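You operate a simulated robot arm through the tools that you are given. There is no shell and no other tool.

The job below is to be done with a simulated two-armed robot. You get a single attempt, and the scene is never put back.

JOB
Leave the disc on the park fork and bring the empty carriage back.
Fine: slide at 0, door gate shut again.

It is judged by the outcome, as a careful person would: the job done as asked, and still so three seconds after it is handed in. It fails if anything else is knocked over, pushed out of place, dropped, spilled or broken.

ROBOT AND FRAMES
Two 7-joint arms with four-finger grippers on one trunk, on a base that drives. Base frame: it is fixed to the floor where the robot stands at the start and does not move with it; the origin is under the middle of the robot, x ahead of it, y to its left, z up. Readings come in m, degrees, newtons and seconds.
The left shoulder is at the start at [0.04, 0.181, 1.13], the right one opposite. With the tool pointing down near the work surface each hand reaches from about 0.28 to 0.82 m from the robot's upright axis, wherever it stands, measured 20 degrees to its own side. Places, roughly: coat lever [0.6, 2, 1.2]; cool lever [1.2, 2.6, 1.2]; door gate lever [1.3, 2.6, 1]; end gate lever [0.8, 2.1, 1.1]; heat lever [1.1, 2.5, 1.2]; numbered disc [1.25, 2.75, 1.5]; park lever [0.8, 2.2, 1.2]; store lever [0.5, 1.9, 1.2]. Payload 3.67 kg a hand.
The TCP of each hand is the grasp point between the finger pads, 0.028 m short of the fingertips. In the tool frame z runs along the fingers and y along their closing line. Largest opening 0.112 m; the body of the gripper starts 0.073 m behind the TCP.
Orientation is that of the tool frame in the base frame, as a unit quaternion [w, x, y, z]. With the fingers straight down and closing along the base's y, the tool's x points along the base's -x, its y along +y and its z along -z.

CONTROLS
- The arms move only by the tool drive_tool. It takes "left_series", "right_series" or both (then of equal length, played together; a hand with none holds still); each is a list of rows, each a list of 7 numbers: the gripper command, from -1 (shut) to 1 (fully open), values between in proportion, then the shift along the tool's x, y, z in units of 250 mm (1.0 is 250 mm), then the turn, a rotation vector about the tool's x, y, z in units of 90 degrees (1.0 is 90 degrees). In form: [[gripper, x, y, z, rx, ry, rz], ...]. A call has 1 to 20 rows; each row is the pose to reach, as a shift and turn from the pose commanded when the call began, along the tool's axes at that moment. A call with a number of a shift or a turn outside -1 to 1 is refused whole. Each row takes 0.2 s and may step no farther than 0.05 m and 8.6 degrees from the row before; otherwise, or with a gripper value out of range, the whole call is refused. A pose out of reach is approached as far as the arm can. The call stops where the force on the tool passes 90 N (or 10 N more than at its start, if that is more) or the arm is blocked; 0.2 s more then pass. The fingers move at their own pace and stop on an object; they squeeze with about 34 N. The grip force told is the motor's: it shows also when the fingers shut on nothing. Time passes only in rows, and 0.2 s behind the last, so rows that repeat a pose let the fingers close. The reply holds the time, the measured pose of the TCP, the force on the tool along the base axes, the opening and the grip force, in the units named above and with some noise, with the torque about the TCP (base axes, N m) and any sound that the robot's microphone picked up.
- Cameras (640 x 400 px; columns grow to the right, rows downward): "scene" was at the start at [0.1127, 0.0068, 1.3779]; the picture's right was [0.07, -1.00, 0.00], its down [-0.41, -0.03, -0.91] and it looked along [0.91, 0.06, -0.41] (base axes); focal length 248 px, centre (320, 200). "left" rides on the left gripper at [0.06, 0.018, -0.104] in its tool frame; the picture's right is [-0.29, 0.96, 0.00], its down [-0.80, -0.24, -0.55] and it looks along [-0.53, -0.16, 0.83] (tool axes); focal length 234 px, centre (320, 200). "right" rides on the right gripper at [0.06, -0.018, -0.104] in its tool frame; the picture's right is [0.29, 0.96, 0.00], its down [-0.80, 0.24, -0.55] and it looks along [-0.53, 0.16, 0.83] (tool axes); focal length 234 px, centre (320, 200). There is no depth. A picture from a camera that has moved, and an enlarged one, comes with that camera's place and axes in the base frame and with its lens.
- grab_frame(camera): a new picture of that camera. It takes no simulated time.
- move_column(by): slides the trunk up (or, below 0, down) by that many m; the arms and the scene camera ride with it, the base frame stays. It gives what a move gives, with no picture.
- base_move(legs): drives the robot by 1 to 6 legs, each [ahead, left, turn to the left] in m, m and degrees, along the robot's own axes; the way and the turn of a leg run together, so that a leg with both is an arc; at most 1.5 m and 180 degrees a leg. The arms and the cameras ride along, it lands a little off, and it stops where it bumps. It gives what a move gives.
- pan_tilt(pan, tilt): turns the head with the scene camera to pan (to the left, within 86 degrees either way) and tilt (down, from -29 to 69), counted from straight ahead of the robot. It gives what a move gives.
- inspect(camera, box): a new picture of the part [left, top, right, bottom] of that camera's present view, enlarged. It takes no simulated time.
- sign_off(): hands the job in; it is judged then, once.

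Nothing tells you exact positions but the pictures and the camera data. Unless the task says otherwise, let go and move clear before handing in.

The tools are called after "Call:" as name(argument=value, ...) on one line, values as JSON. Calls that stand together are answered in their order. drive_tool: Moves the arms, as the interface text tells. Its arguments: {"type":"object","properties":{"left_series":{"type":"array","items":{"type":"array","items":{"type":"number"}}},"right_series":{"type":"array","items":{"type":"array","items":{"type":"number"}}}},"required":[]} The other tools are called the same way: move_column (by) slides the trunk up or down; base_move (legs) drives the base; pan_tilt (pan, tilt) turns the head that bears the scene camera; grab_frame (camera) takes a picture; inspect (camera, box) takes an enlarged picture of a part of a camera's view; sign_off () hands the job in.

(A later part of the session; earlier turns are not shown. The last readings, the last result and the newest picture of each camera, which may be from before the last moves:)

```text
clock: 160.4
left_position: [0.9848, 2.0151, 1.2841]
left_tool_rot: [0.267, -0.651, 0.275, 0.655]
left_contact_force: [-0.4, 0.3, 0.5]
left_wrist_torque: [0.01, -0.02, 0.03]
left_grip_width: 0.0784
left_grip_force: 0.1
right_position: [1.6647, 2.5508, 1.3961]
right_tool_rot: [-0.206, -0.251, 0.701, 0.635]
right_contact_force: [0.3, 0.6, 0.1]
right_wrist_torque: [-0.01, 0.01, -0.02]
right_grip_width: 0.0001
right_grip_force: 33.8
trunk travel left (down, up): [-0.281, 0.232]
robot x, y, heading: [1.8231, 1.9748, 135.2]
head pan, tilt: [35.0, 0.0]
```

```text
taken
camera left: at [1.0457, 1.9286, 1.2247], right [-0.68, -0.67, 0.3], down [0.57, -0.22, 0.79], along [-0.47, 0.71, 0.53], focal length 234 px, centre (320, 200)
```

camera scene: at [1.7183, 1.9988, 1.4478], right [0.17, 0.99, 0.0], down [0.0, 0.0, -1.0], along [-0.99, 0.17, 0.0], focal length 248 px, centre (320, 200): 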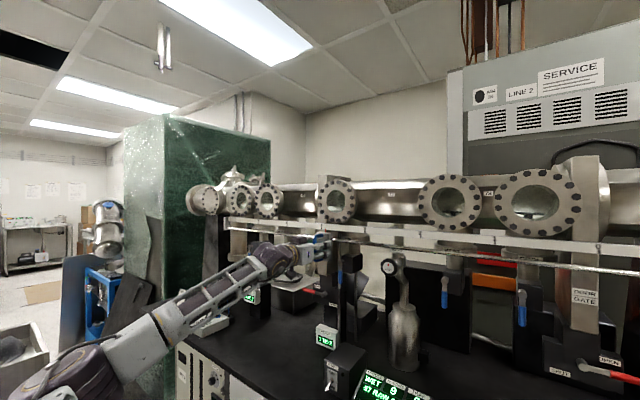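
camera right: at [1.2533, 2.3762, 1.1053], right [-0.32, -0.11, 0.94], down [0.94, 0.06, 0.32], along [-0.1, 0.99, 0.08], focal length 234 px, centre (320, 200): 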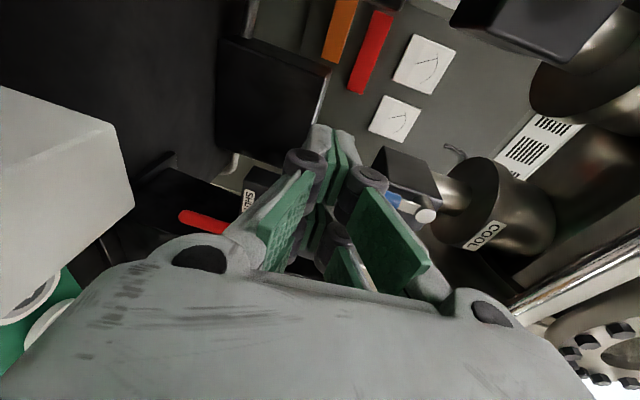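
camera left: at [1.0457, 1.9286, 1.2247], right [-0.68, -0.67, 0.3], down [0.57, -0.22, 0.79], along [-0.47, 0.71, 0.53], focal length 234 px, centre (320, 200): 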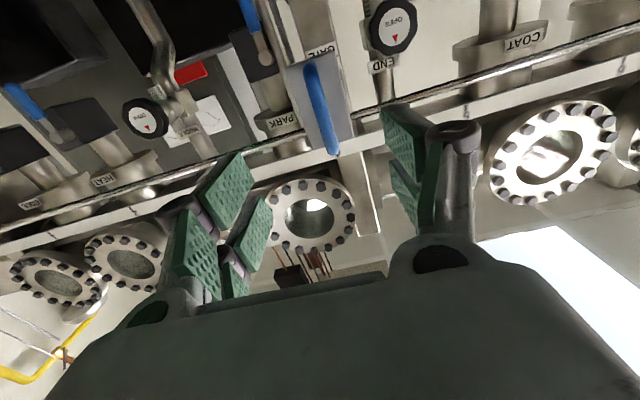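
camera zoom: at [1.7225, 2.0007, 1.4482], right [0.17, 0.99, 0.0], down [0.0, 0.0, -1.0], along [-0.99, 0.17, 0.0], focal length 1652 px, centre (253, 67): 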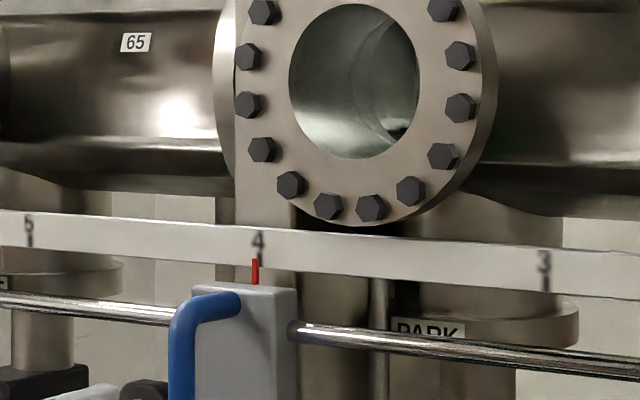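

Released cleanly with the slide staying at 4. I shift the base left to face the PARK station.

Call:
base_move(legs=[[0.0, 0.32, 0]])

Call:
pan_tilt(pan=12, tilt=0)

Call:
grab_frame(camera="scene")

Call:
inspect(camera="scene", box=[240, 160, 400, 260])

```text
clock: 162.6
left_position: [0.7588, 1.7935, 1.2827]
left_tool_rot: [0.268, -0.651, 0.275, 0.655]
left_contact_force: [-1.0, 0.8, -0.6]
left_wrist_torque: [-0.03, -0.01, 0.0]
left_grip_width: 0.0783
left_grip_force: 0.1
right_position: [1.4404, 2.327, 1.3953]
right_tool_rot: [-0.205, -0.251, 0.702, 0.635]
right_contact_force: [-0.1, -0.8, -1.6]
right_wrist_torque: [0.01, -0.03, -0.01]
right_grip_width: 0.0
right_grip_force: 34.2
trunk travel left (down, up): [-0.281, 0.232]
robot x, y, heading: [1.5985, 1.745, 134.9]
head pan, tilt: [35.0, 0.0]
```

```text
clock: 163.4
left_position: [0.7592, 1.7934, 1.2833]
left_tool_rot: [0.268, -0.651, 0.277, 0.654]
left_contact_force: [-0.8, 0.0, 0.5]
left_wrist_torque: [-0.01, -0.02, 0.03]
left_grip_width: 0.0784
left_grip_force: 0.0
right_position: [1.4394, 2.3268, 1.3957]
right_tool_rot: [-0.205, -0.251, 0.702, 0.634]
right_contact_force: [0.8, -0.3, 0.0]
right_wrist_torque: [-0.04, 0.02, 0.02]
right_grip_width: 0.0002
right_grip_force: 33.9
trunk travel left (down, up): [-0.281, 0.232]
robot x, y, heading: [1.5992, 1.7448, 135.2]
head pan, tilt: [12.0, 0.0]
```

```text
taken
camera scene: at [1.5098, 1.8104, 1.448], right [0.54, 0.84, 0.0], down [0.0, 0.0, -1.0], along [-0.84, 0.54, 0.0], focal length 248 px, centre (320, 200)
```

scene: 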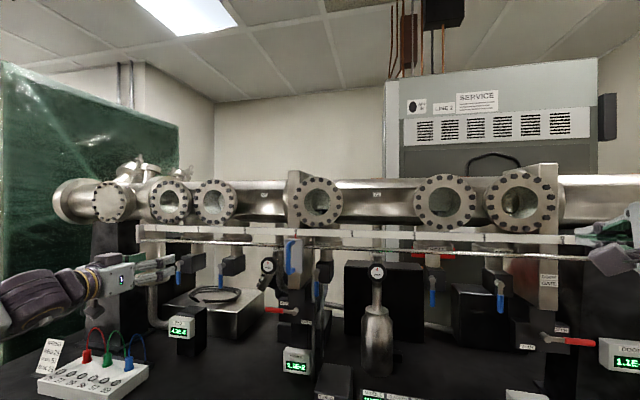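

```text
4.00 times, centred on (320, 210) of scene
camera zoom: at [1.5098, 1.8104, 1.448], right [0.54, 0.84, 0.0], down [0.0, 0.0, -1.0], along [-0.84, 0.54, 0.0], focal length 991 px, centre (320, 160)
```

zoom: 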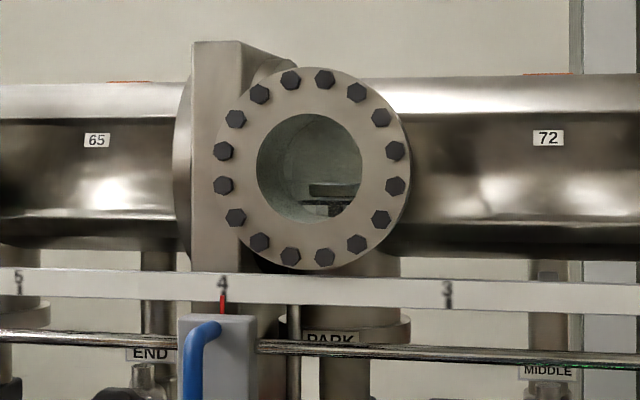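

Now I can see into the PARK window; I zoom in on the disc and fork.

Call:
inspect(camera="scene", box=[296, 175, 346, 230])

Call:
inspect(camera="scene", box=[250, 210, 350, 310])

```text
7.27 times, centred on (321, 202) of scene
camera zoom: at [1.5098, 1.8104, 1.448], right [0.54, 0.84, 0.0], down [0.0, 0.0, -1.0], along [-0.84, 0.54, 0.0], focal length 1802 px, centre (313, 182)
```

zoom: 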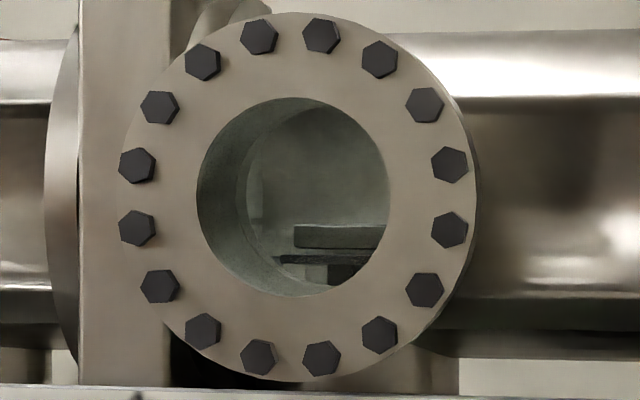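

```text
4.00 times, centred on (300, 260) of scene
camera zoom: at [1.5098, 1.8104, 1.448], right [0.54, 0.84, 0.0], down [0.0, 0.0, -1.0], along [-0.84, 0.54, 0.0], focal length 991 px, centre (400, -40)
```

zoom: 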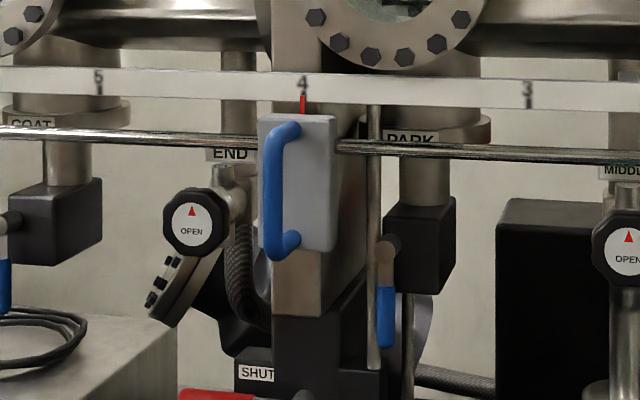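

The disc sits above the PARK fork, aligned within a few millimetres (fork centre u≈2.195, disc centre u≈2.20). Next is the PARK lever (pivot about z 1.23, handle end z 1.15), close to the slide block and above the END gate lever, which I must not touch. I zoom in on that cluster.

Call:
inspect(camera="scene", box=[250, 250, 350, 330])

Call:
pan_tilt(pan=12, tilt=25)

Call:
inspect(camera="scene", box=[240, 120, 400, 240])

Call:
grab_frame(camera="left")

```text
5.00 times, centred on (300, 290) of scene
camera zoom: at [1.5098, 1.8104, 1.448], right [0.54, 0.84, 0.0], down [0.0, 0.0, -1.0], along [-0.84, 0.54, 0.0], focal length 1239 px, centre (420, -250)
```

zoom: 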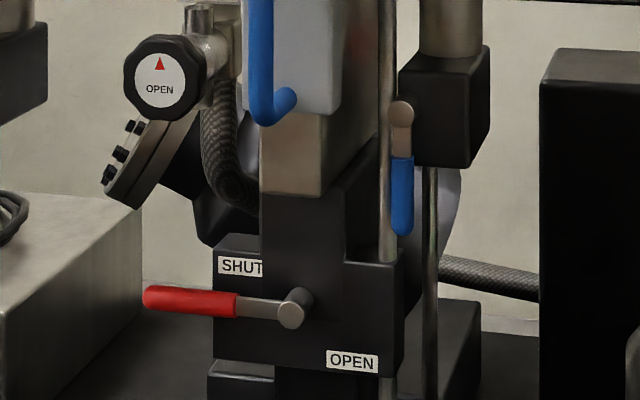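

```text
clock: 164.3
left_position: [0.7592, 1.7923, 1.284]
left_tool_rot: [0.268, -0.651, 0.276, 0.655]
left_contact_force: [-0.9, 0.3, 0.3]
left_wrist_torque: [0.02, 0.0, 0.01]
left_grip_width: 0.0783
left_grip_force: 0.1
right_position: [1.4401, 2.3264, 1.3946]
right_tool_rot: [-0.205, -0.251, 0.702, 0.634]
right_contact_force: [-0.1, 0.1, 0.4]
right_wrist_torque: [0.04, -0.01, -0.03]
right_grip_width: 0.0001
right_grip_force: 33.7
trunk travel left (down, up): [-0.281, 0.232]
robot x, y, heading: [1.6001, 1.7482, 135.0]
head pan, tilt: [12.0, 25.0]
```

```text
3.33 times, centred on (320, 180) of scene
camera zoom: at [1.5077, 1.8112, 1.4077], right [0.54, 0.84, 0.0], down [0.35, -0.23, -0.91], along [-0.76, 0.49, -0.42], focal length 826 px, centre (320, 267)
```

zoom: 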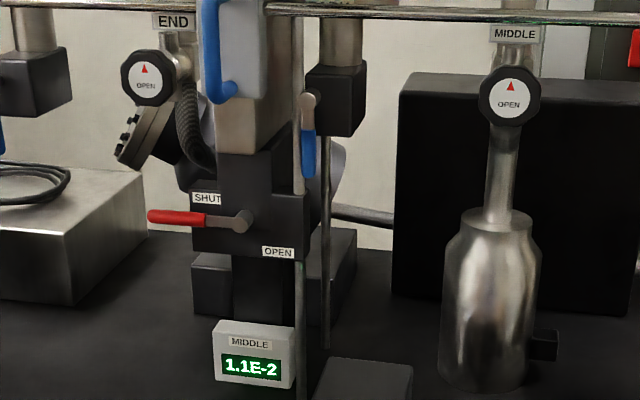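

```text
taken
camera left: at [0.8192, 1.7058, 1.2237], right [-0.68, -0.67, 0.3], down [0.57, -0.22, 0.79], along [-0.47, 0.71, 0.53], focal length 234 px, centre (320, 200)
```

left: 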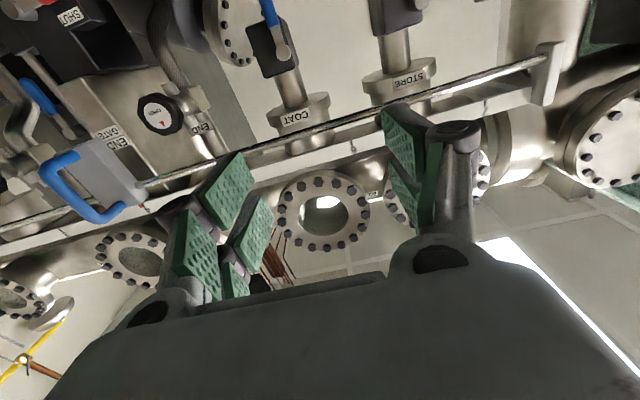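

The PARK lever hangs freely in front of its block; the END gate lever is lower (z≈1.08). I close the left fingers and bring them beside the PARK lever from the left, below the slide handle.

Call:
drive_tool(left_series=[[-1, 0.05, -0.13, 0, 0, 0, 0], [-1, 0.11, -0.27, 0, 0, 0, 0], [-1, 0.17, -0.41, 0, 0, 0, 0], [-1, 0.23, -0.55, 0, 0, 0, 0], [-1, 0.29, -0.68, 0, 0, 0, 0], [-1, 0.34, -0.8, 0, 0, 0, 0]])

Call:
drive_tool(left_series=[[-1, 0.06, -0.13, 0.08, 0, 0, 0], [-1, 0.12, -0.26, 0.16, 0, 0, 0], [-1, 0.136, -0.38, 0.26, 0, 0, 0], [-1, 0.136, -0.47, 0.38, 0, 0, 0]])

Call:
grab_frame(camera="left")

Call:
inspect(camera="scene", box=[240, 100, 400, 220])

```text
clock: 165.7
left_position: [0.8731, 1.9062, 1.2211]
left_tool_rot: [0.266, -0.646, 0.287, 0.655]
left_contact_force: [-0.4, 0.1, 0.3]
left_wrist_torque: [-0.01, -0.01, 0.0]
left_grip_width: 0.0
left_grip_force: 33.9
left hand out of reach, approached as far as the arm can: row 5, 6
right_position: [1.4415, 2.3263, 1.396]
right_tool_rot: [-0.205, -0.25, 0.702, 0.635]
right_contact_force: [0.5, 0.8, -0.1]
right_wrist_torque: [0.01, 0.01, -0.02]
right_grip_width: 0.0
right_grip_force: 34.4
trunk travel left (down, up): [-0.281, 0.232]
robot x, y, heading: [1.597, 1.747, 135.1]
head pan, tilt: [12.0, 25.0]
```

```text
clock: 166.7
left_position: [0.884, 1.9716, 1.1934]
left_tool_rot: [0.267, -0.652, 0.276, 0.654]
left_contact_force: [-0.2, 0.4, 0.4]
left_wrist_torque: [-0.01, -0.01, -0.01]
left_grip_width: 0.0
left_grip_force: 34.5
left hand out of reach, approached as far as the arm can: row 2, 3, 4
right_position: [1.4382, 2.3274, 1.3944]
right_tool_rot: [-0.204, -0.252, 0.702, 0.634]
right_contact_force: [0.3, -0.4, -0.3]
right_wrist_torque: [0.02, -0.01, 0.01]
right_grip_width: 0.0
right_grip_force: 34.5
trunk travel left (down, up): [-0.281, 0.232]
robot x, y, heading: [1.6002, 1.7476, 134.9]
head pan, tilt: [12.0, 25.0]
```

```text
taken
camera left: at [0.9452, 1.8845, 1.1333], right [-0.68, -0.67, 0.3], down [0.57, -0.22, 0.8], along [-0.47, 0.71, 0.53], focal length 234 px, centre (320, 200)
```

left: 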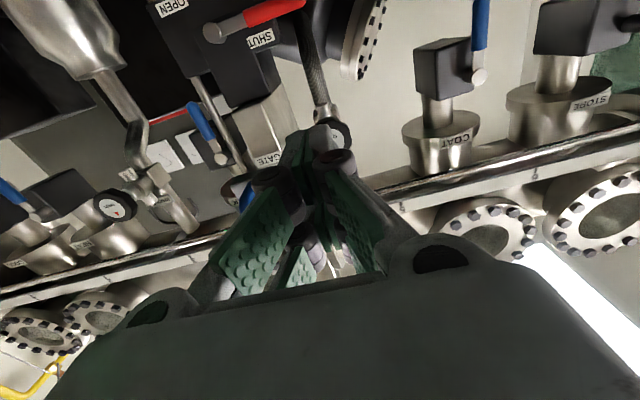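

```text
3.33 times, centred on (320, 160) of scene
camera zoom: at [1.5063, 1.8116, 1.4072], right [0.54, 0.84, 0.0], down [0.36, -0.23, -0.91], along [-0.76, 0.49, -0.42], focal length 826 px, centre (320, 333)
```

zoom: 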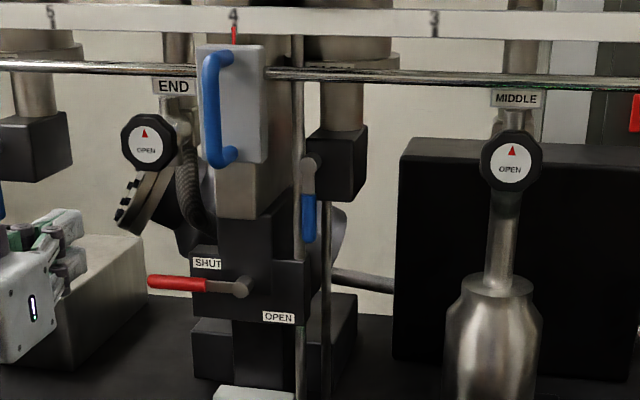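

The arm is too folded here. I shift the base back and to the right a little, which gives the left arm the extension it had before.

Call:
base_move(legs=[[-0.06, -0.15, 0]])

Call:
drive_tool(left_series=[[-1, 0.0, 0.06, 0.1, 0, 0, 0], [-1, 0.04, 0.1, 0.22, 0, 0, 0], [-1, 0.08, 0.13, 0.36, 0, 0, 0], [-1, 0.1, 0.14, 0.5, 0, 0, 0]])

Call:
grab_frame(camera="left")

Call:
grab_frame(camera="scene")

```text
clock: 168.1
left_position: [1.0335, 2.0339, 1.1946]
left_tool_rot: [0.268, -0.651, 0.276, 0.654]
left_contact_force: [-0.3, -0.3, 0.5]
left_wrist_torque: [0.0, -0.02, 0.01]
left_grip_width: 0.0
left_grip_force: 33.9
right_position: [1.5894, 2.3896, 1.3963]
right_tool_rot: [-0.204, -0.251, 0.702, 0.635]
right_contact_force: [-0.1, 0.4, -0.7]
right_wrist_torque: [0.02, -0.01, 0.03]
right_grip_width: 0.0
right_grip_force: 34.4
trunk travel left (down, up): [-0.281, 0.232]
robot x, y, heading: [1.7483, 1.806, 134.9]
head pan, tilt: [12.0, 25.0]
```

```text
clock: 169.1
left_position: [0.9178, 2.0993, 1.1679]
left_tool_rot: [0.268, -0.651, 0.276, 0.654]
left_contact_force: [-0.1, 0.7, -1.0]
left_wrist_torque: [0.0, 0.03, 0.02]
left_grip_width: 0.0001
left_grip_force: 33.7
right_position: [1.5873, 2.3906, 1.3941]
right_tool_rot: [-0.205, -0.252, 0.702, 0.633]
right_contact_force: [-0.5, -1.0, 0.3]
right_wrist_torque: [0.01, -0.01, -0.03]
right_grip_width: 0.0
right_grip_force: 33.8
trunk travel left (down, up): [-0.281, 0.232]
robot x, y, heading: [1.7468, 1.8082, 135.3]
head pan, tilt: [12.0, 25.0]
```

```text
taken
camera left: at [0.9783, 2.0116, 1.1098], right [-0.68, -0.67, 0.3], down [0.57, -0.22, 0.79], along [-0.47, 0.71, 0.53], focal length 234 px, centre (320, 200)
```

left: 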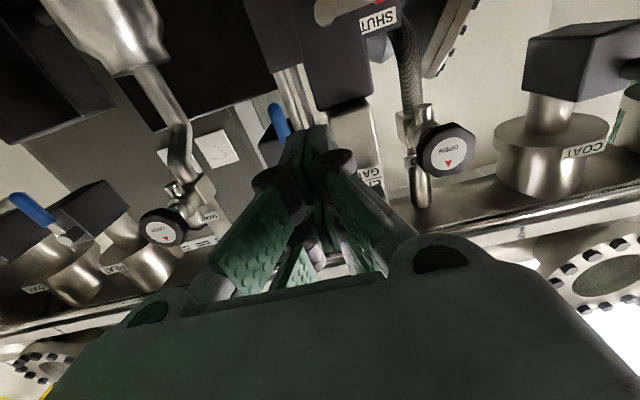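

```text
taken
camera scene: at [1.6549, 1.8744, 1.4075], right [0.54, 0.84, 0.0], down [0.36, -0.23, -0.91], along [-0.76, 0.49, -0.42], focal length 248 px, centre (320, 200)
```

scene: 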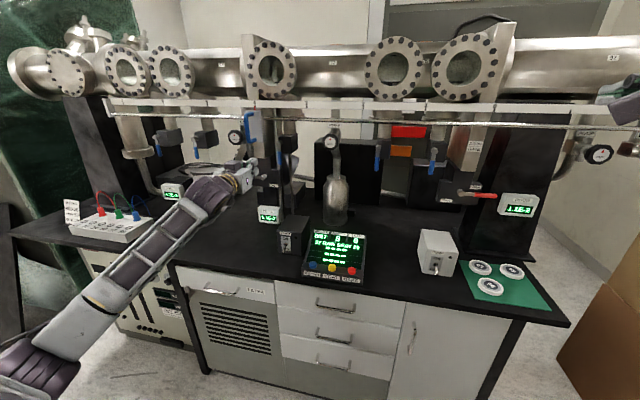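

In position: the blue PARK handle is just to the right of the fingertips. I go forward to its depth, slightly right.

Call:
drive_tool(left_series=[[-1, 0, -0.034, 0.14, 0, 0, 0], [-1, 0, -0.034, 0.28, 0, 0, 0], [-1, 0, -0.034, 0.41, 0, 0, 0]])

Call:
grab_frame(camera="left")

Call:
inspect(camera="scene", box=[210, 90, 340, 190])

```text
clock: 169.9
left_position: [0.8531, 2.1784, 1.1691]
left_tool_rot: [0.267, -0.652, 0.276, 0.654]
left_contact_force: [-0.8, -0.5, -0.9]
left_wrist_torque: [0.01, 0.01, 0.02]
left_grip_width: 0.0002
left_grip_force: 34.1
right_position: [1.589, 2.3903, 1.3946]
right_tool_rot: [-0.205, -0.251, 0.702, 0.634]
right_contact_force: [-0.1, -0.3, 0.3]
right_wrist_torque: [0.03, 0.02, 0.0]
right_grip_width: 0.0001
right_grip_force: 34.0
trunk travel left (down, up): [-0.281, 0.232]
robot x, y, heading: [1.7439, 1.8084, 134.8]
head pan, tilt: [12.0, 25.0]
```

```text
taken
camera left: at [0.9138, 2.0922, 1.1094], right [-0.68, -0.67, 0.3], down [0.57, -0.22, 0.79], along [-0.47, 0.71, 0.53], focal length 234 px, centre (320, 200)
```

left: 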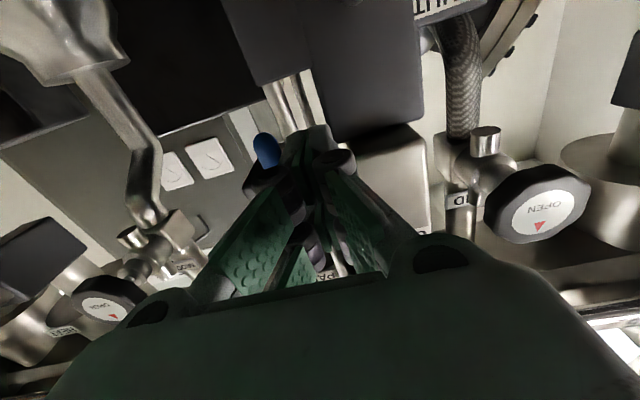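

```text
4.00 times, centred on (275, 140) of scene
camera zoom: at [1.6558, 1.8746, 1.4076], right [0.54, 0.84, 0.0], down [0.35, -0.23, -0.91], along [-0.76, 0.49, -0.42], focal length 991 px, centre (500, 440)
```

zoom: 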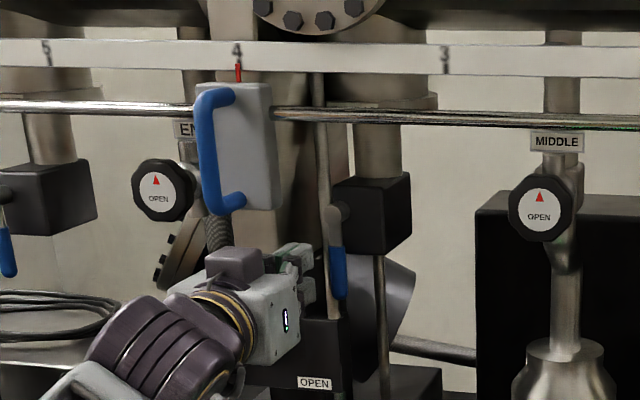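

The finger is beside the lever. I push gently right a short way and check whether the lever turns and what happens at the fork.

Call:
drive_tool(left_series=[[-1, 0, -0.034, 0, 0, 0, 0], [-1, 0, -0.062, 0, 0, 0, 0], [-1, 0.006, -0.094, 0, 0, 0, 0], [-1, 0.012, -0.127, 0, 0, 0, 0]])

Call:
inspect(camera="scene", box=[210, 90, 340, 190])

```text
clock: 170.9
left_position: [0.8661, 2.1888, 1.1684]
left_tool_rot: [0.268, -0.651, 0.276, 0.654]
left_contact_force: [0.1, 0.0, -0.3]
left_wrist_torque: [0.0, 0.02, 0.01]
left_grip_width: 0.0002
left_grip_force: 34.1
left hand out of reach, approached as far as the arm can: row 3, 4
right_position: [1.5873, 2.3896, 1.3942]
right_tool_rot: [-0.206, -0.251, 0.702, 0.634]
right_contact_force: [-0.2, 0.4, 0.1]
right_wrist_torque: [0.01, 0.0, 0.03]
right_grip_width: 0.0003
right_grip_force: 33.6
trunk travel left (down, up): [-0.281, 0.232]
robot x, y, heading: [1.7497, 1.8109, 134.9]
head pan, tilt: [12.0, 25.0]
```

```text
4.00 times, centred on (275, 140) of scene
camera zoom: at [1.656, 1.8742, 1.4076], right [0.54, 0.84, 0.0], down [0.35, -0.23, -0.91], along [-0.76, 0.49, -0.42], focal length 991 px, centre (500, 440)
```

zoom: 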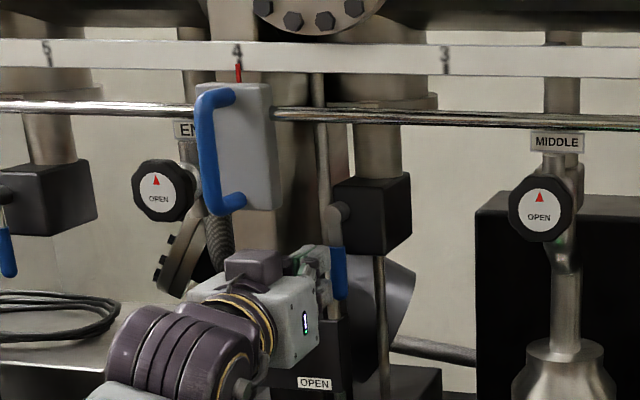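

The arm is again at its folding limit here. I withdraw, move the base 0.15 m right, and come back.

Call:
drive_tool(left_series=[[-1, 0, 0.04, 0, 0, 0, 0], [-1, 0, 0.06, -0.16, 0, 0, 0], [-1, 0, 0.06, -0.32, 0, 0, 0], [-1, 0, 0.06, -0.45, 0, 0, 0]])

Call:
base_move(legs=[[0.0, -0.16, 0]])

Call:
drive_tool(left_series=[[-1, 0, 0.15, 0, 0, 0, 0], [-1, 0, 0.3, 0, 0, 0, 0], [-1, 0, 0.45, 0, 0, 0, 0], [-1, 0, 0.6, 0, 0, 0, 0]])

Call:
grab_frame(camera="left")

```text
clock: 171.9
left_position: [0.9338, 2.0976, 1.17]
left_tool_rot: [0.267, -0.651, 0.276, 0.655]
left_contact_force: [0.7, -0.5, -0.5]
left_wrist_torque: [0.0, -0.02, 0.02]
left_grip_width: 0.0
left_grip_force: 34.6
right_position: [1.589, 2.3893, 1.3965]
right_tool_rot: [-0.205, -0.251, 0.702, 0.634]
right_contact_force: [0.6, -1.0, 0.0]
right_wrist_torque: [-0.01, -0.01, -0.02]
right_grip_width: 0.0002
right_grip_force: 33.5
trunk travel left (down, up): [-0.281, 0.232]
robot x, y, heading: [1.7463, 1.809, 135.3]
head pan, tilt: [12.0, 25.0]
```

```text
clock: 173.4
left_position: [1.0515, 2.2153, 1.1698]
left_tool_rot: [0.27, -0.651, 0.277, 0.654]
left_contact_force: [0.1, 0.5, 0.1]
left_wrist_torque: [-0.02, -0.03, 0.03]
left_grip_width: 0.0
left_grip_force: 34.3
right_position: [1.7047, 2.5053, 1.3949]
right_tool_rot: [-0.205, -0.25, 0.702, 0.634]
right_contact_force: [0.6, 1.5, 0.4]
right_wrist_torque: [0.0, 0.0, -0.01]
right_grip_width: 0.0002
right_grip_force: 34.2
trunk travel left (down, up): [-0.281, 0.232]
robot x, y, heading: [1.8613, 1.9256, 135.1]
head pan, tilt: [12.0, 25.0]
```

```text
clock: 174.4
left_position: [0.9444, 2.1088, 1.1724]
left_tool_rot: [0.269, -0.651, 0.276, 0.654]
left_contact_force: [-0.4, -0.4, -0.4]
left_wrist_torque: [0.01, 0.02, -0.03]
left_grip_width: 0.0
left_grip_force: 34.4
right_position: [1.705, 2.5045, 1.396]
right_tool_rot: [-0.204, -0.25, 0.702, 0.634]
right_contact_force: [-0.8, -0.9, -1.0]
right_wrist_torque: [-0.01, -0.01, -0.02]
right_grip_width: 0.0
right_grip_force: 34.1
trunk travel left (down, up): [-0.281, 0.232]
robot x, y, heading: [1.8638, 1.9214, 134.8]
head pan, tilt: [12.0, 25.0]
```

```text
taken
camera left: at [1.0052, 2.0218, 1.1139], right [-0.68, -0.67, 0.3], down [0.57, -0.22, 0.79], along [-0.47, 0.71, 0.53], focal length 234 px, centre (320, 200)
```

left: 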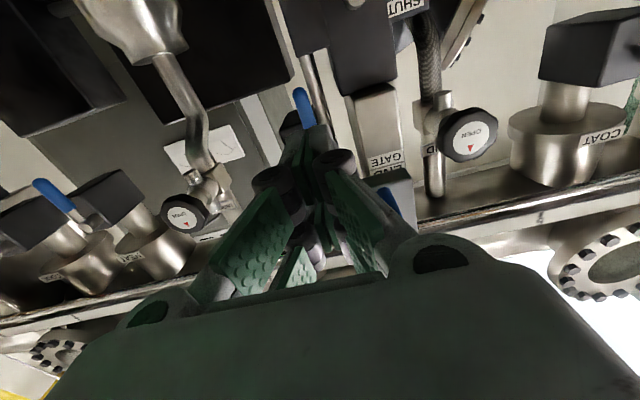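

Now well extended. I go to the left of the lever, forward to its depth, then push right in small steps.

Call:
drive_tool(left_series=[[-1, 0.005, 0.07, 0.1, 0, 0, 0], [-1, 0.014, 0.076, 0.25, 0, 0, 0], [-1, 0.014, 0.076, 0.38, 0, 0, 0], [-1, 0.014, 0.076, 0.455, 0, 0, 0]])

Call:
drive_tool(left_series=[[-1, 0, -0.04, 0, 0, 0, 0], [-1, 0, -0.075, 0, 0, 0, 0], [-1, 0.006, -0.107, 0, 0, 0, 0], [-1, 0.012, -0.14, 0, 0, 0, 0]])

Call:
inspect(camera="scene", box=[150, 90, 300, 200])

Call:
grab_frame(camera="left")

```text
clock: 175.4
left_position: [0.8518, 2.1777, 1.1683]
left_tool_rot: [0.268, -0.651, 0.276, 0.654]
left_contact_force: [0.2, -1.0, -0.8]
left_wrist_torque: [0.01, 0.01, -0.02]
left_grip_width: 0.0001
left_grip_force: 34.4
right_position: [1.706, 2.5054, 1.3951]
right_tool_rot: [-0.205, -0.252, 0.702, 0.634]
right_contact_force: [-0.8, 0.2, -0.2]
right_wrist_torque: [0.04, 0.02, 0.0]
right_grip_width: 0.0
right_grip_force: 33.9
trunk travel left (down, up): [-0.281, 0.232]
robot x, y, heading: [1.8641, 1.9237, 134.8]
head pan, tilt: [12.0, 25.0]
```

```text
clock: 176.4
left_position: [0.8754, 2.2041, 1.1654]
left_tool_rot: [0.269, -0.651, 0.277, 0.654]
left_contact_force: [0.2, 0.5, 0.1]
left_wrist_torque: [-0.04, -0.02, 0.0]
left_grip_width: 0.0
left_grip_force: 34.0
right_position: [1.7057, 2.5063, 1.3955]
right_tool_rot: [-0.205, -0.251, 0.702, 0.634]
right_contact_force: [0.5, 0.2, 0.0]
right_wrist_torque: [0.0, -0.01, 0.02]
right_grip_width: 0.0
right_grip_force: 33.6
trunk travel left (down, up): [-0.281, 0.232]
robot x, y, heading: [1.8624, 1.9244, 135.1]
head pan, tilt: [12.0, 25.0]
```

```text
3.64 times, centred on (225, 145) of scene
camera zoom: at [1.7722, 1.9902, 1.4076], right [0.55, 0.84, 0.0], down [0.35, -0.23, -0.91], along [-0.76, 0.49, -0.42], focal length 901 px, centre (666, 400)
```

zoom: 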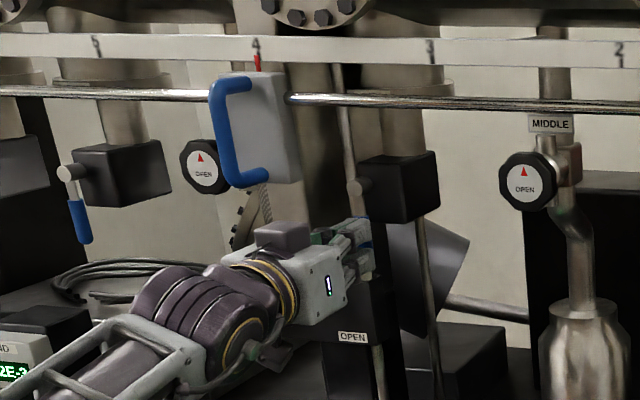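

```text
taken
camera left: at [0.9359, 2.1164, 1.1055], right [-0.68, -0.67, 0.3], down [0.57, -0.22, 0.79], along [-0.47, 0.71, 0.53], focal length 234 px, centre (320, 200)
```

left: 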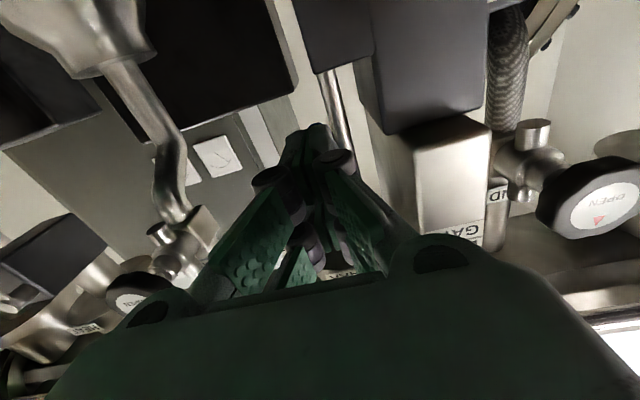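

No resistance so far. I zoom in to see whether the lever is turning.

Call:
inspect(camera="scene", box=[225, 130, 285, 180])

Call:
pan_tilt(pan=25, tilt=0)

Call:
grab_frame(camera="scene")

Call:
inspect(camera="scene", box=[240, 170, 340, 290])

```text
8.00 times, centred on (255, 155) of scene
camera zoom: at [1.7722, 1.9902, 1.4076], right [0.55, 0.84, 0.0], down [0.35, -0.23, -0.91], along [-0.76, 0.49, -0.42], focal length 1982 px, centre (840, 560)
```

zoom: 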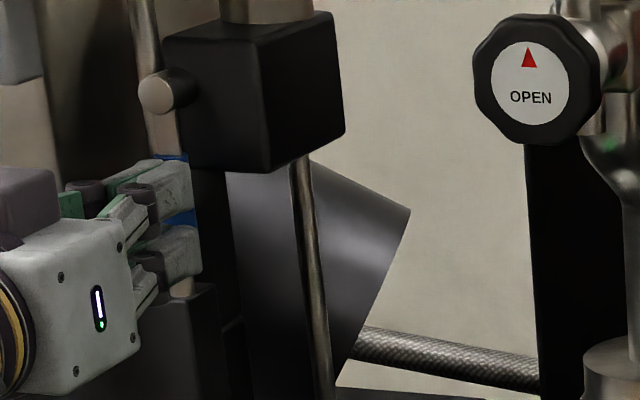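

```text
clock: 177.3
left_position: [0.8748, 2.2027, 1.1643]
left_tool_rot: [0.268, -0.651, 0.277, 0.654]
left_contact_force: [-0.2, 0.2, 0.1]
left_wrist_torque: [-0.01, 0.02, 0.01]
left_grip_width: 0.0
left_grip_force: 33.8
right_position: [1.7058, 2.5049, 1.3951]
right_tool_rot: [-0.205, -0.25, 0.702, 0.634]
right_contact_force: [-0.1, 0.5, -0.6]
right_wrist_torque: [0.01, -0.03, -0.02]
right_grip_width: 0.0
right_grip_force: 33.8
trunk travel left (down, up): [-0.281, 0.232]
robot x, y, heading: [1.864, 1.9278, 134.7]
head pan, tilt: [25.0, 0.0]
```

```text
taken
camera scene: at [1.7647, 1.9706, 1.4479], right [0.34, 0.94, 0.0], down [0.0, 0.0, -1.0], along [-0.94, 0.34, 0.0], focal length 248 px, centre (320, 200)
```

scene: 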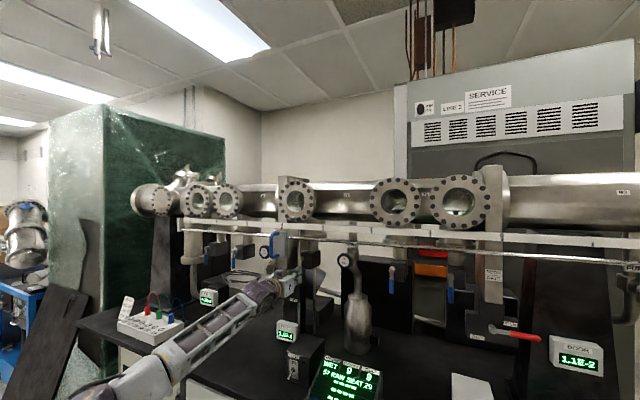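

```text
3.33 times, centred on (290, 230) of scene
camera zoom: at [1.7647, 1.9706, 1.4479], right [0.34, 0.94, 0.0], down [0.0, 0.0, -1.0], along [-0.94, 0.34, 0.0], focal length 826 px, centre (420, 100)
```

zoom: 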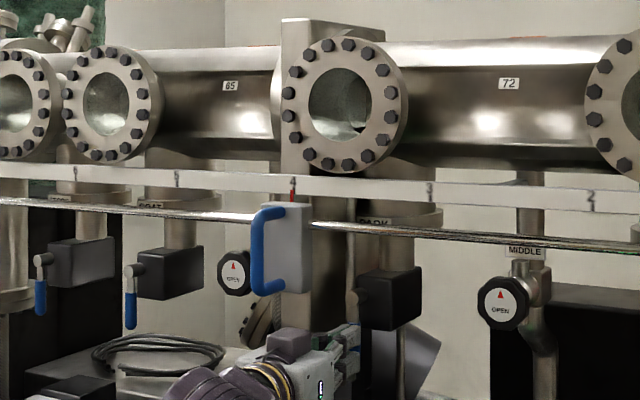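

The finger passed in front of the handle: a better triangulation puts the lever about 2.5 cm deeper (n≈-0.98, pivot z≈1.219). I back up, go left of it again, and go in deeper.

Call:
drive_tool(left_series=[[-1, 0, 0, -0.15, 0, 0, 0], [-1, 0, 0.1, -0.16, 0, 0, 0], [-1, 0, 0.19, -0.16, 0, 0, 0], [-1, 0, 0.19, -0.05, 0, 0, 0], [-1, 0, 0.19, 0.03, 0, 0, 0], [-1, 0, 0.19, 0.07, 0, 0, 0]])

Call:
grab_frame(camera="left")

Call:
inspect(camera="scene", box=[260, 240, 320, 290])

```text
clock: 178.5
left_position: [0.8459, 2.1614, 1.176]
left_tool_rot: [0.296, -0.652, 0.247, 0.653]
left_contact_force: [41.7, -21.9, 3.5]
left_wrist_torque: [-0.21, -0.27, -0.09]
left_grip_width: 0.0
left_grip_force: 33.4
right_position: [1.706, 2.5019, 1.3954]
right_tool_rot: [-0.207, -0.253, 0.701, 0.634]
right_contact_force: [-2.9, -0.1, -1.1]
right_wrist_torque: [0.05, 0.05, -0.07]
right_grip_width: 0.0
right_grip_force: 33.2
trunk travel left (down, up): [-0.281, 0.232]
robot x, y, heading: [1.8685, 1.9198, 135.1]
head pan, tilt: [25.0, 0.0]
stopped in row 5 (left hand): the force on the tool passed its limit at 123 N (the readings are from after the stop); the commanded pose is now the measured one
```

```text
taken
camera left: at [0.9092, 2.0791, 1.1138], right [-0.69, -0.69, 0.23], down [0.54, -0.27, 0.8], along [-0.49, 0.67, 0.56], focal length 234 px, centre (320, 200)
```

left: 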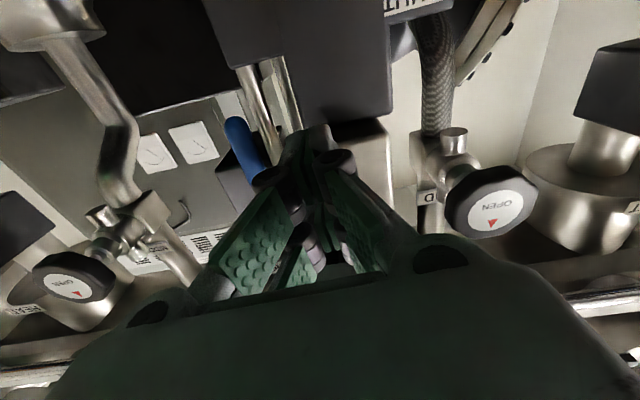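

```text
8.00 times, centred on (290, 265) of scene
camera zoom: at [1.7695, 1.9673, 1.4485], right [0.34, 0.94, 0.0], down [0.0, 0.0, -1.0], along [-0.94, 0.34, 0.0], focal length 1982 px, centre (560, -320)
```

zoom: 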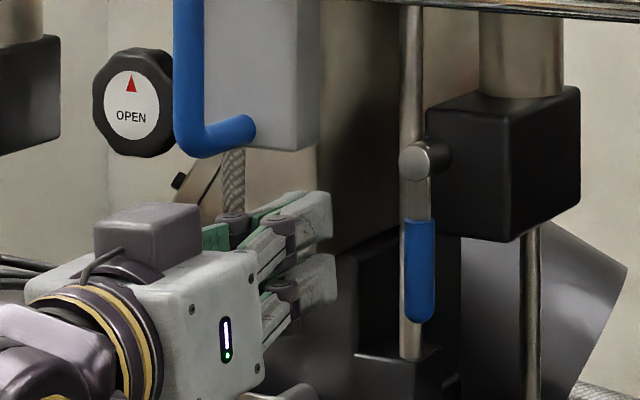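

I touched the END gate column (front about n=-0.958); I retreat at once. There is a 3.4 cm gap between the column and the lever, so I'll straddle the lever with slightly open fingers instead: first line up in front of it.

Call:
drive_tool(left_series=[[-0.357, 0, 0, -0.16, 0, 0, 0.01], [-0.357, 0.03, -0.094, -0.2, 0, 0, 0.02], [-0.357, 0.05, -0.174, -0.2, 0, 0, 0.04], [-0.357, 0.05, -0.174, -0.16, 0, 0, 0.04]])

Call:
grab_frame(camera="left")

Call:
inspect(camera="scene", box=[260, 220, 330, 290])

```text
clock: 179.5
left_position: [0.8991, 2.166, 1.1627]
left_tool_rot: [0.274, -0.646, 0.267, 0.66]
left_contact_force: [0.0, 0.3, -0.1]
left_wrist_torque: [-0.01, -0.02, 0.01]
left_grip_width: 0.036
left_grip_force: 0.1
right_position: [1.7016, 2.5042, 1.395]
right_tool_rot: [-0.206, -0.253, 0.702, 0.633]
right_contact_force: [0.4, -0.1, 0.3]
right_wrist_torque: [-0.01, 0.04, -0.02]
right_grip_width: 0.0
right_grip_force: 33.8
trunk travel left (down, up): [-0.281, 0.232]
robot x, y, heading: [1.8628, 1.9241, 135.0]
head pan, tilt: [25.0, 0.0]
```

```text
taken
camera left: at [0.9611, 2.0806, 1.1003], right [-0.67, -0.68, 0.29], down [0.57, -0.23, 0.79], along [-0.47, 0.69, 0.55], focal length 234 px, centre (320, 200)
```

left: 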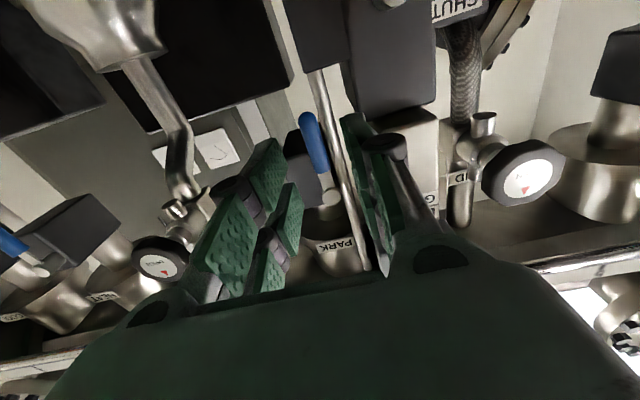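

```text
5.71 times, centred on (295, 255) of scene
camera zoom: at [1.765, 1.9699, 1.448], right [0.34, 0.94, 0.0], down [0.0, 0.0, -1.0], along [-0.94, 0.34, 0.0], focal length 1416 px, centre (463, -114)
```

zoom: 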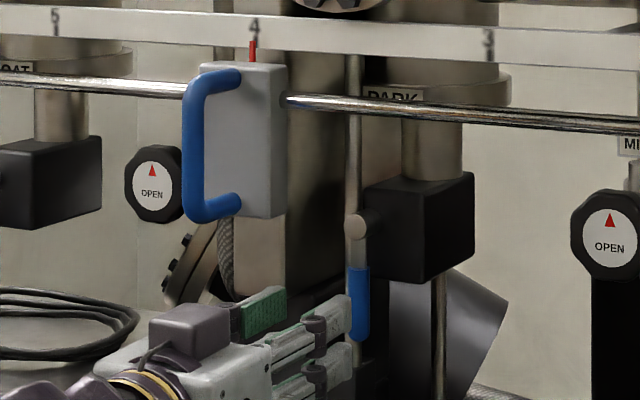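

The wrist camera shows the blue PARK lever nicely between the open fingers. I shift 5 mm right and move in around it.

Call:
drive_tool(left_series=[[-0.357, 0, -0.022, 0.08, 0, 0, 0], [-0.357, 0, -0.022, 0.17, 0, 0, 0], [-0.357, 0, -0.022, 0.25, 0, 0, 0]])

Call:
grab_frame(camera="left")

Call:
inspect(camera="scene", box=[260, 220, 330, 290])

```text
clock: 180.3
left_position: [0.861, 2.2149, 1.1645]
left_tool_rot: [0.274, -0.646, 0.268, 0.66]
left_contact_force: [3.6, -3.8, 0.5]
left_wrist_torque: [-0.09, -0.02, 0.07]
left_grip_width: 0.0371
left_grip_force: 0.4
right_position: [1.7036, 2.5042, 1.394]
right_tool_rot: [-0.206, -0.253, 0.702, 0.633]
right_contact_force: [0.2, -0.9, -0.3]
right_wrist_torque: [0.0, -0.03, -0.01]
right_grip_width: 0.0
right_grip_force: 33.9
trunk travel left (down, up): [-0.281, 0.232]
robot x, y, heading: [1.8641, 1.9235, 135.0]
head pan, tilt: [25.0, 0.0]
```

```text
taken
camera left: at [0.9209, 2.1295, 1.1032], right [-0.67, -0.68, 0.29], down [0.57, -0.23, 0.79], along [-0.47, 0.69, 0.55], focal length 234 px, centre (320, 200)
```

left: 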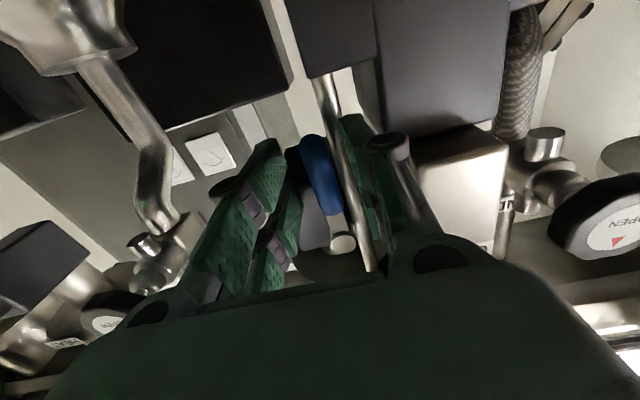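

```text
5.71 times, centred on (295, 255) of scene
camera zoom: at [1.7659, 1.9692, 1.4481], right [0.34, 0.94, 0.0], down [0.0, 0.0, -1.0], along [-0.94, 0.34, 0.0], focal length 1416 px, centre (463, -114)
```

zoom: 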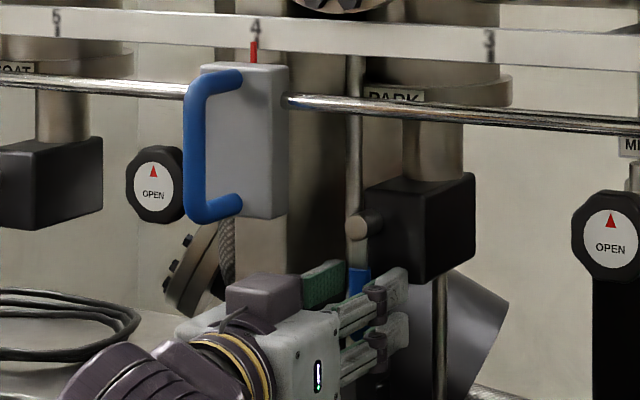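

The lever is between the fingers. I back off 3 mm to relieve a slight touch and push right.

Call:
drive_tool(left_series=[[-0.357, 0, 0, -0.012, 0, 0, 0], [-0.357, 0, -0.035, -0.012, 0, 0, 0], [-0.357, 0, -0.07, -0.012, 0, 0, 0], [-0.357, -0.005, -0.1, -0.012, 0, 0, 0], [-0.357, -0.01, -0.13, -0.012, 0, 0, 0]])

Call:
grab_frame(camera="left")

Call:
inspect(camera="scene", box=[260, 220, 330, 290])

```text
clock: 181.5
left_position: [0.8866, 2.2373, 1.1641]
left_tool_rot: [0.274, -0.648, 0.267, 0.659]
left_contact_force: [-2.9, -5.0, -3.0]
left_wrist_torque: [0.39, -0.46, 0.19]
left_grip_width: 0.0378
left_grip_force: 13.1
right_position: [1.7023, 2.5037, 1.3948]
right_tool_rot: [-0.205, -0.253, 0.702, 0.633]
right_contact_force: [0.0, 0.1, -1.4]
right_wrist_torque: [0.01, -0.03, 0.01]
right_grip_width: 0.0
right_grip_force: 33.7
trunk travel left (down, up): [-0.281, 0.232]
robot x, y, heading: [1.8665, 1.9259, 134.9]
head pan, tilt: [25.0, 0.0]
```

```text
taken
camera left: at [0.9465, 2.1517, 1.1033], right [-0.67, -0.68, 0.29], down [0.57, -0.24, 0.79], along [-0.47, 0.69, 0.55], focal length 234 px, centre (320, 200)
```

left: 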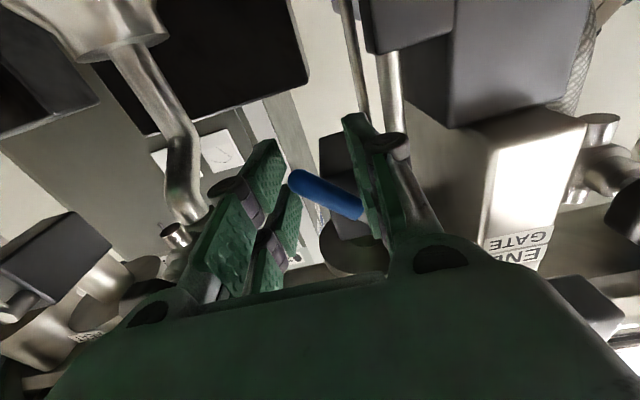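

```text
5.71 times, centred on (295, 255) of scene
camera zoom: at [1.7646, 1.9693, 1.448], right [0.34, 0.94, 0.0], down [0.0, 0.0, -1.0], along [-0.94, 0.34, 0.0], focal length 1416 px, centre (463, -114)
```

zoom: 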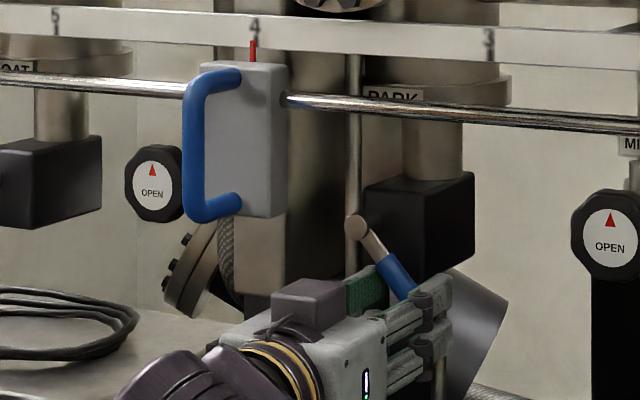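

The lever turns right (about 40° now). I withdraw, close the fingers, and come in again below-left of the lever to push it the rest of the way up.

Call:
drive_tool(left_series=[[-0.2, 0, 0.03, 0, 0, 0, 0], [-0.2, 0, 0.02, -0.12, 0, 0, 0], [-0.2, 0, 0.02, -0.28, 0, 0, 0], [-1, 0.03, 0.1, -0.3, 0, 0, 0], [-1, 0.03, 0.1, -0.3, 0, 0, 0], [-1, 0.03, 0.1, -0.3, 0, 0, 0]])

Call:
grab_frame(camera="left")

Call:
inspect(camera="scene", box=[260, 170, 330, 290])

```text
clock: 182.9
left_position: [0.9221, 2.1683, 1.1591]
left_tool_rot: [0.274, -0.647, 0.268, 0.659]
left_contact_force: [0.1, -0.4, 0.7]
left_wrist_torque: [-0.01, 0.02, -0.02]
left_grip_width: 0.0
left_grip_force: 34.2
right_position: [1.7012, 2.5039, 1.3943]
right_tool_rot: [-0.206, -0.253, 0.702, 0.633]
right_contact_force: [0.1, 0.3, 0.0]
right_wrist_torque: [0.0, 0.01, 0.01]
right_grip_width: 0.0
right_grip_force: 34.3
trunk travel left (down, up): [-0.281, 0.232]
robot x, y, heading: [1.8609, 1.9234, 135.3]
head pan, tilt: [25.0, 0.0]
```

```text
taken
camera left: at [0.9825, 2.0816, 1.0967], right [-0.67, -0.68, 0.29], down [0.57, -0.23, 0.79], along [-0.47, 0.69, 0.55], focal length 234 px, centre (320, 200)
```

left: 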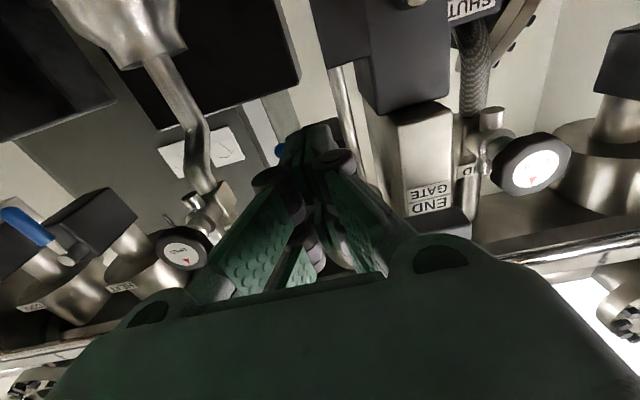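

```text
3.33 times, centred on (295, 230) of scene
camera zoom: at [1.7652, 1.9697, 1.448], right [0.34, 0.94, 0.0], down [0.0, 0.0, -1.0], along [-0.94, 0.34, 0.0], focal length 826 px, centre (403, 100)
```

zoom: 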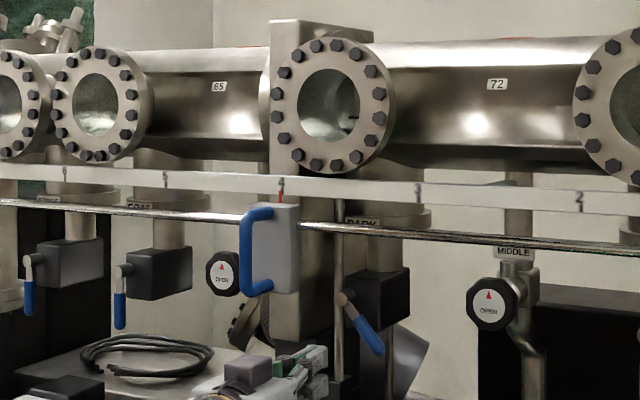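

The lever holds its position. I bring the closed finger in below-left of it and push along the arc to about 68°.

Call:
drive_tool(left_series=[[-1, 0, 0.03, 0.1, 0, 0, 0], [-1, 0, 0.03, 0.2, 0, 0, 0], [-1, 0, 0.03, 0.295, 0, 0, 0], [-1, -0.012, -0.011, 0.295, 0, 0, 0], [-1, -0.03, -0.041, 0.295, 0, 0, 0], [-1, -0.044, -0.065, 0.295, 0, 0, 0], [-1, -0.064, -0.091, 0.295, 0, 0, 0], [-1, -0.087, -0.114, 0.295, 0, 0, 0]])

Call:
grab_frame(camera="left")

Call:
inspect(camera="scene", box=[260, 170, 330, 290])

```text
clock: 184.7
left_position: [0.892, 2.2379, 1.18]
left_tool_rot: [0.275, -0.646, 0.269, 0.659]
left_contact_force: [-1.9, -0.8, -1.3]
left_wrist_torque: [0.0, -0.03, 0.03]
left_grip_width: 0.0
left_grip_force: 34.3
right_position: [1.7022, 2.505, 1.3938]
right_tool_rot: [-0.206, -0.252, 0.701, 0.634]
right_contact_force: [-0.3, 0.5, -0.9]
right_wrist_torque: [0.01, -0.02, 0.01]
right_grip_width: 0.0
right_grip_force: 34.1
trunk travel left (down, up): [-0.281, 0.232]
robot x, y, heading: [1.8646, 1.9258, 135.3]
head pan, tilt: [25.0, 0.0]
```

```text
taken
camera left: at [0.952, 2.153, 1.118], right [-0.67, -0.68, 0.29], down [0.57, -0.24, 0.79], along [-0.47, 0.69, 0.55], focal length 234 px, centre (320, 200)
```

left: 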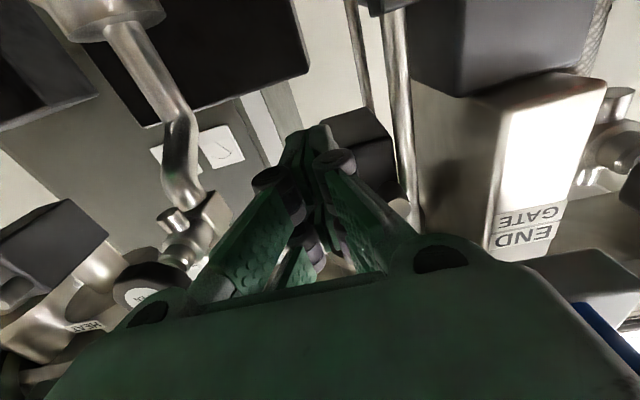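

```text
3.33 times, centred on (295, 230) of scene
camera zoom: at [1.7652, 1.9702, 1.448], right [0.34, 0.94, 0.0], down [0.0, 0.0, -1.0], along [-0.94, 0.34, 0.0], focal length 826 px, centre (403, 100)
```

zoom: 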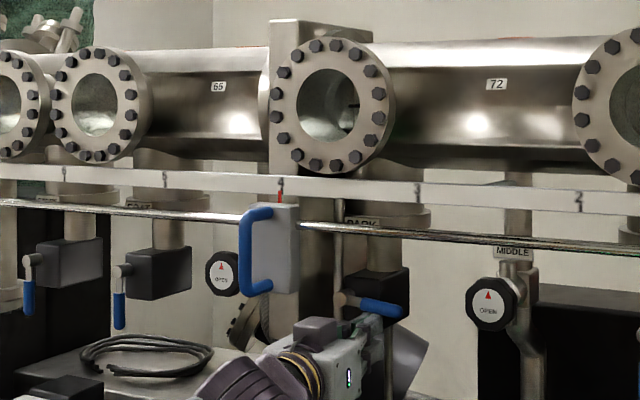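

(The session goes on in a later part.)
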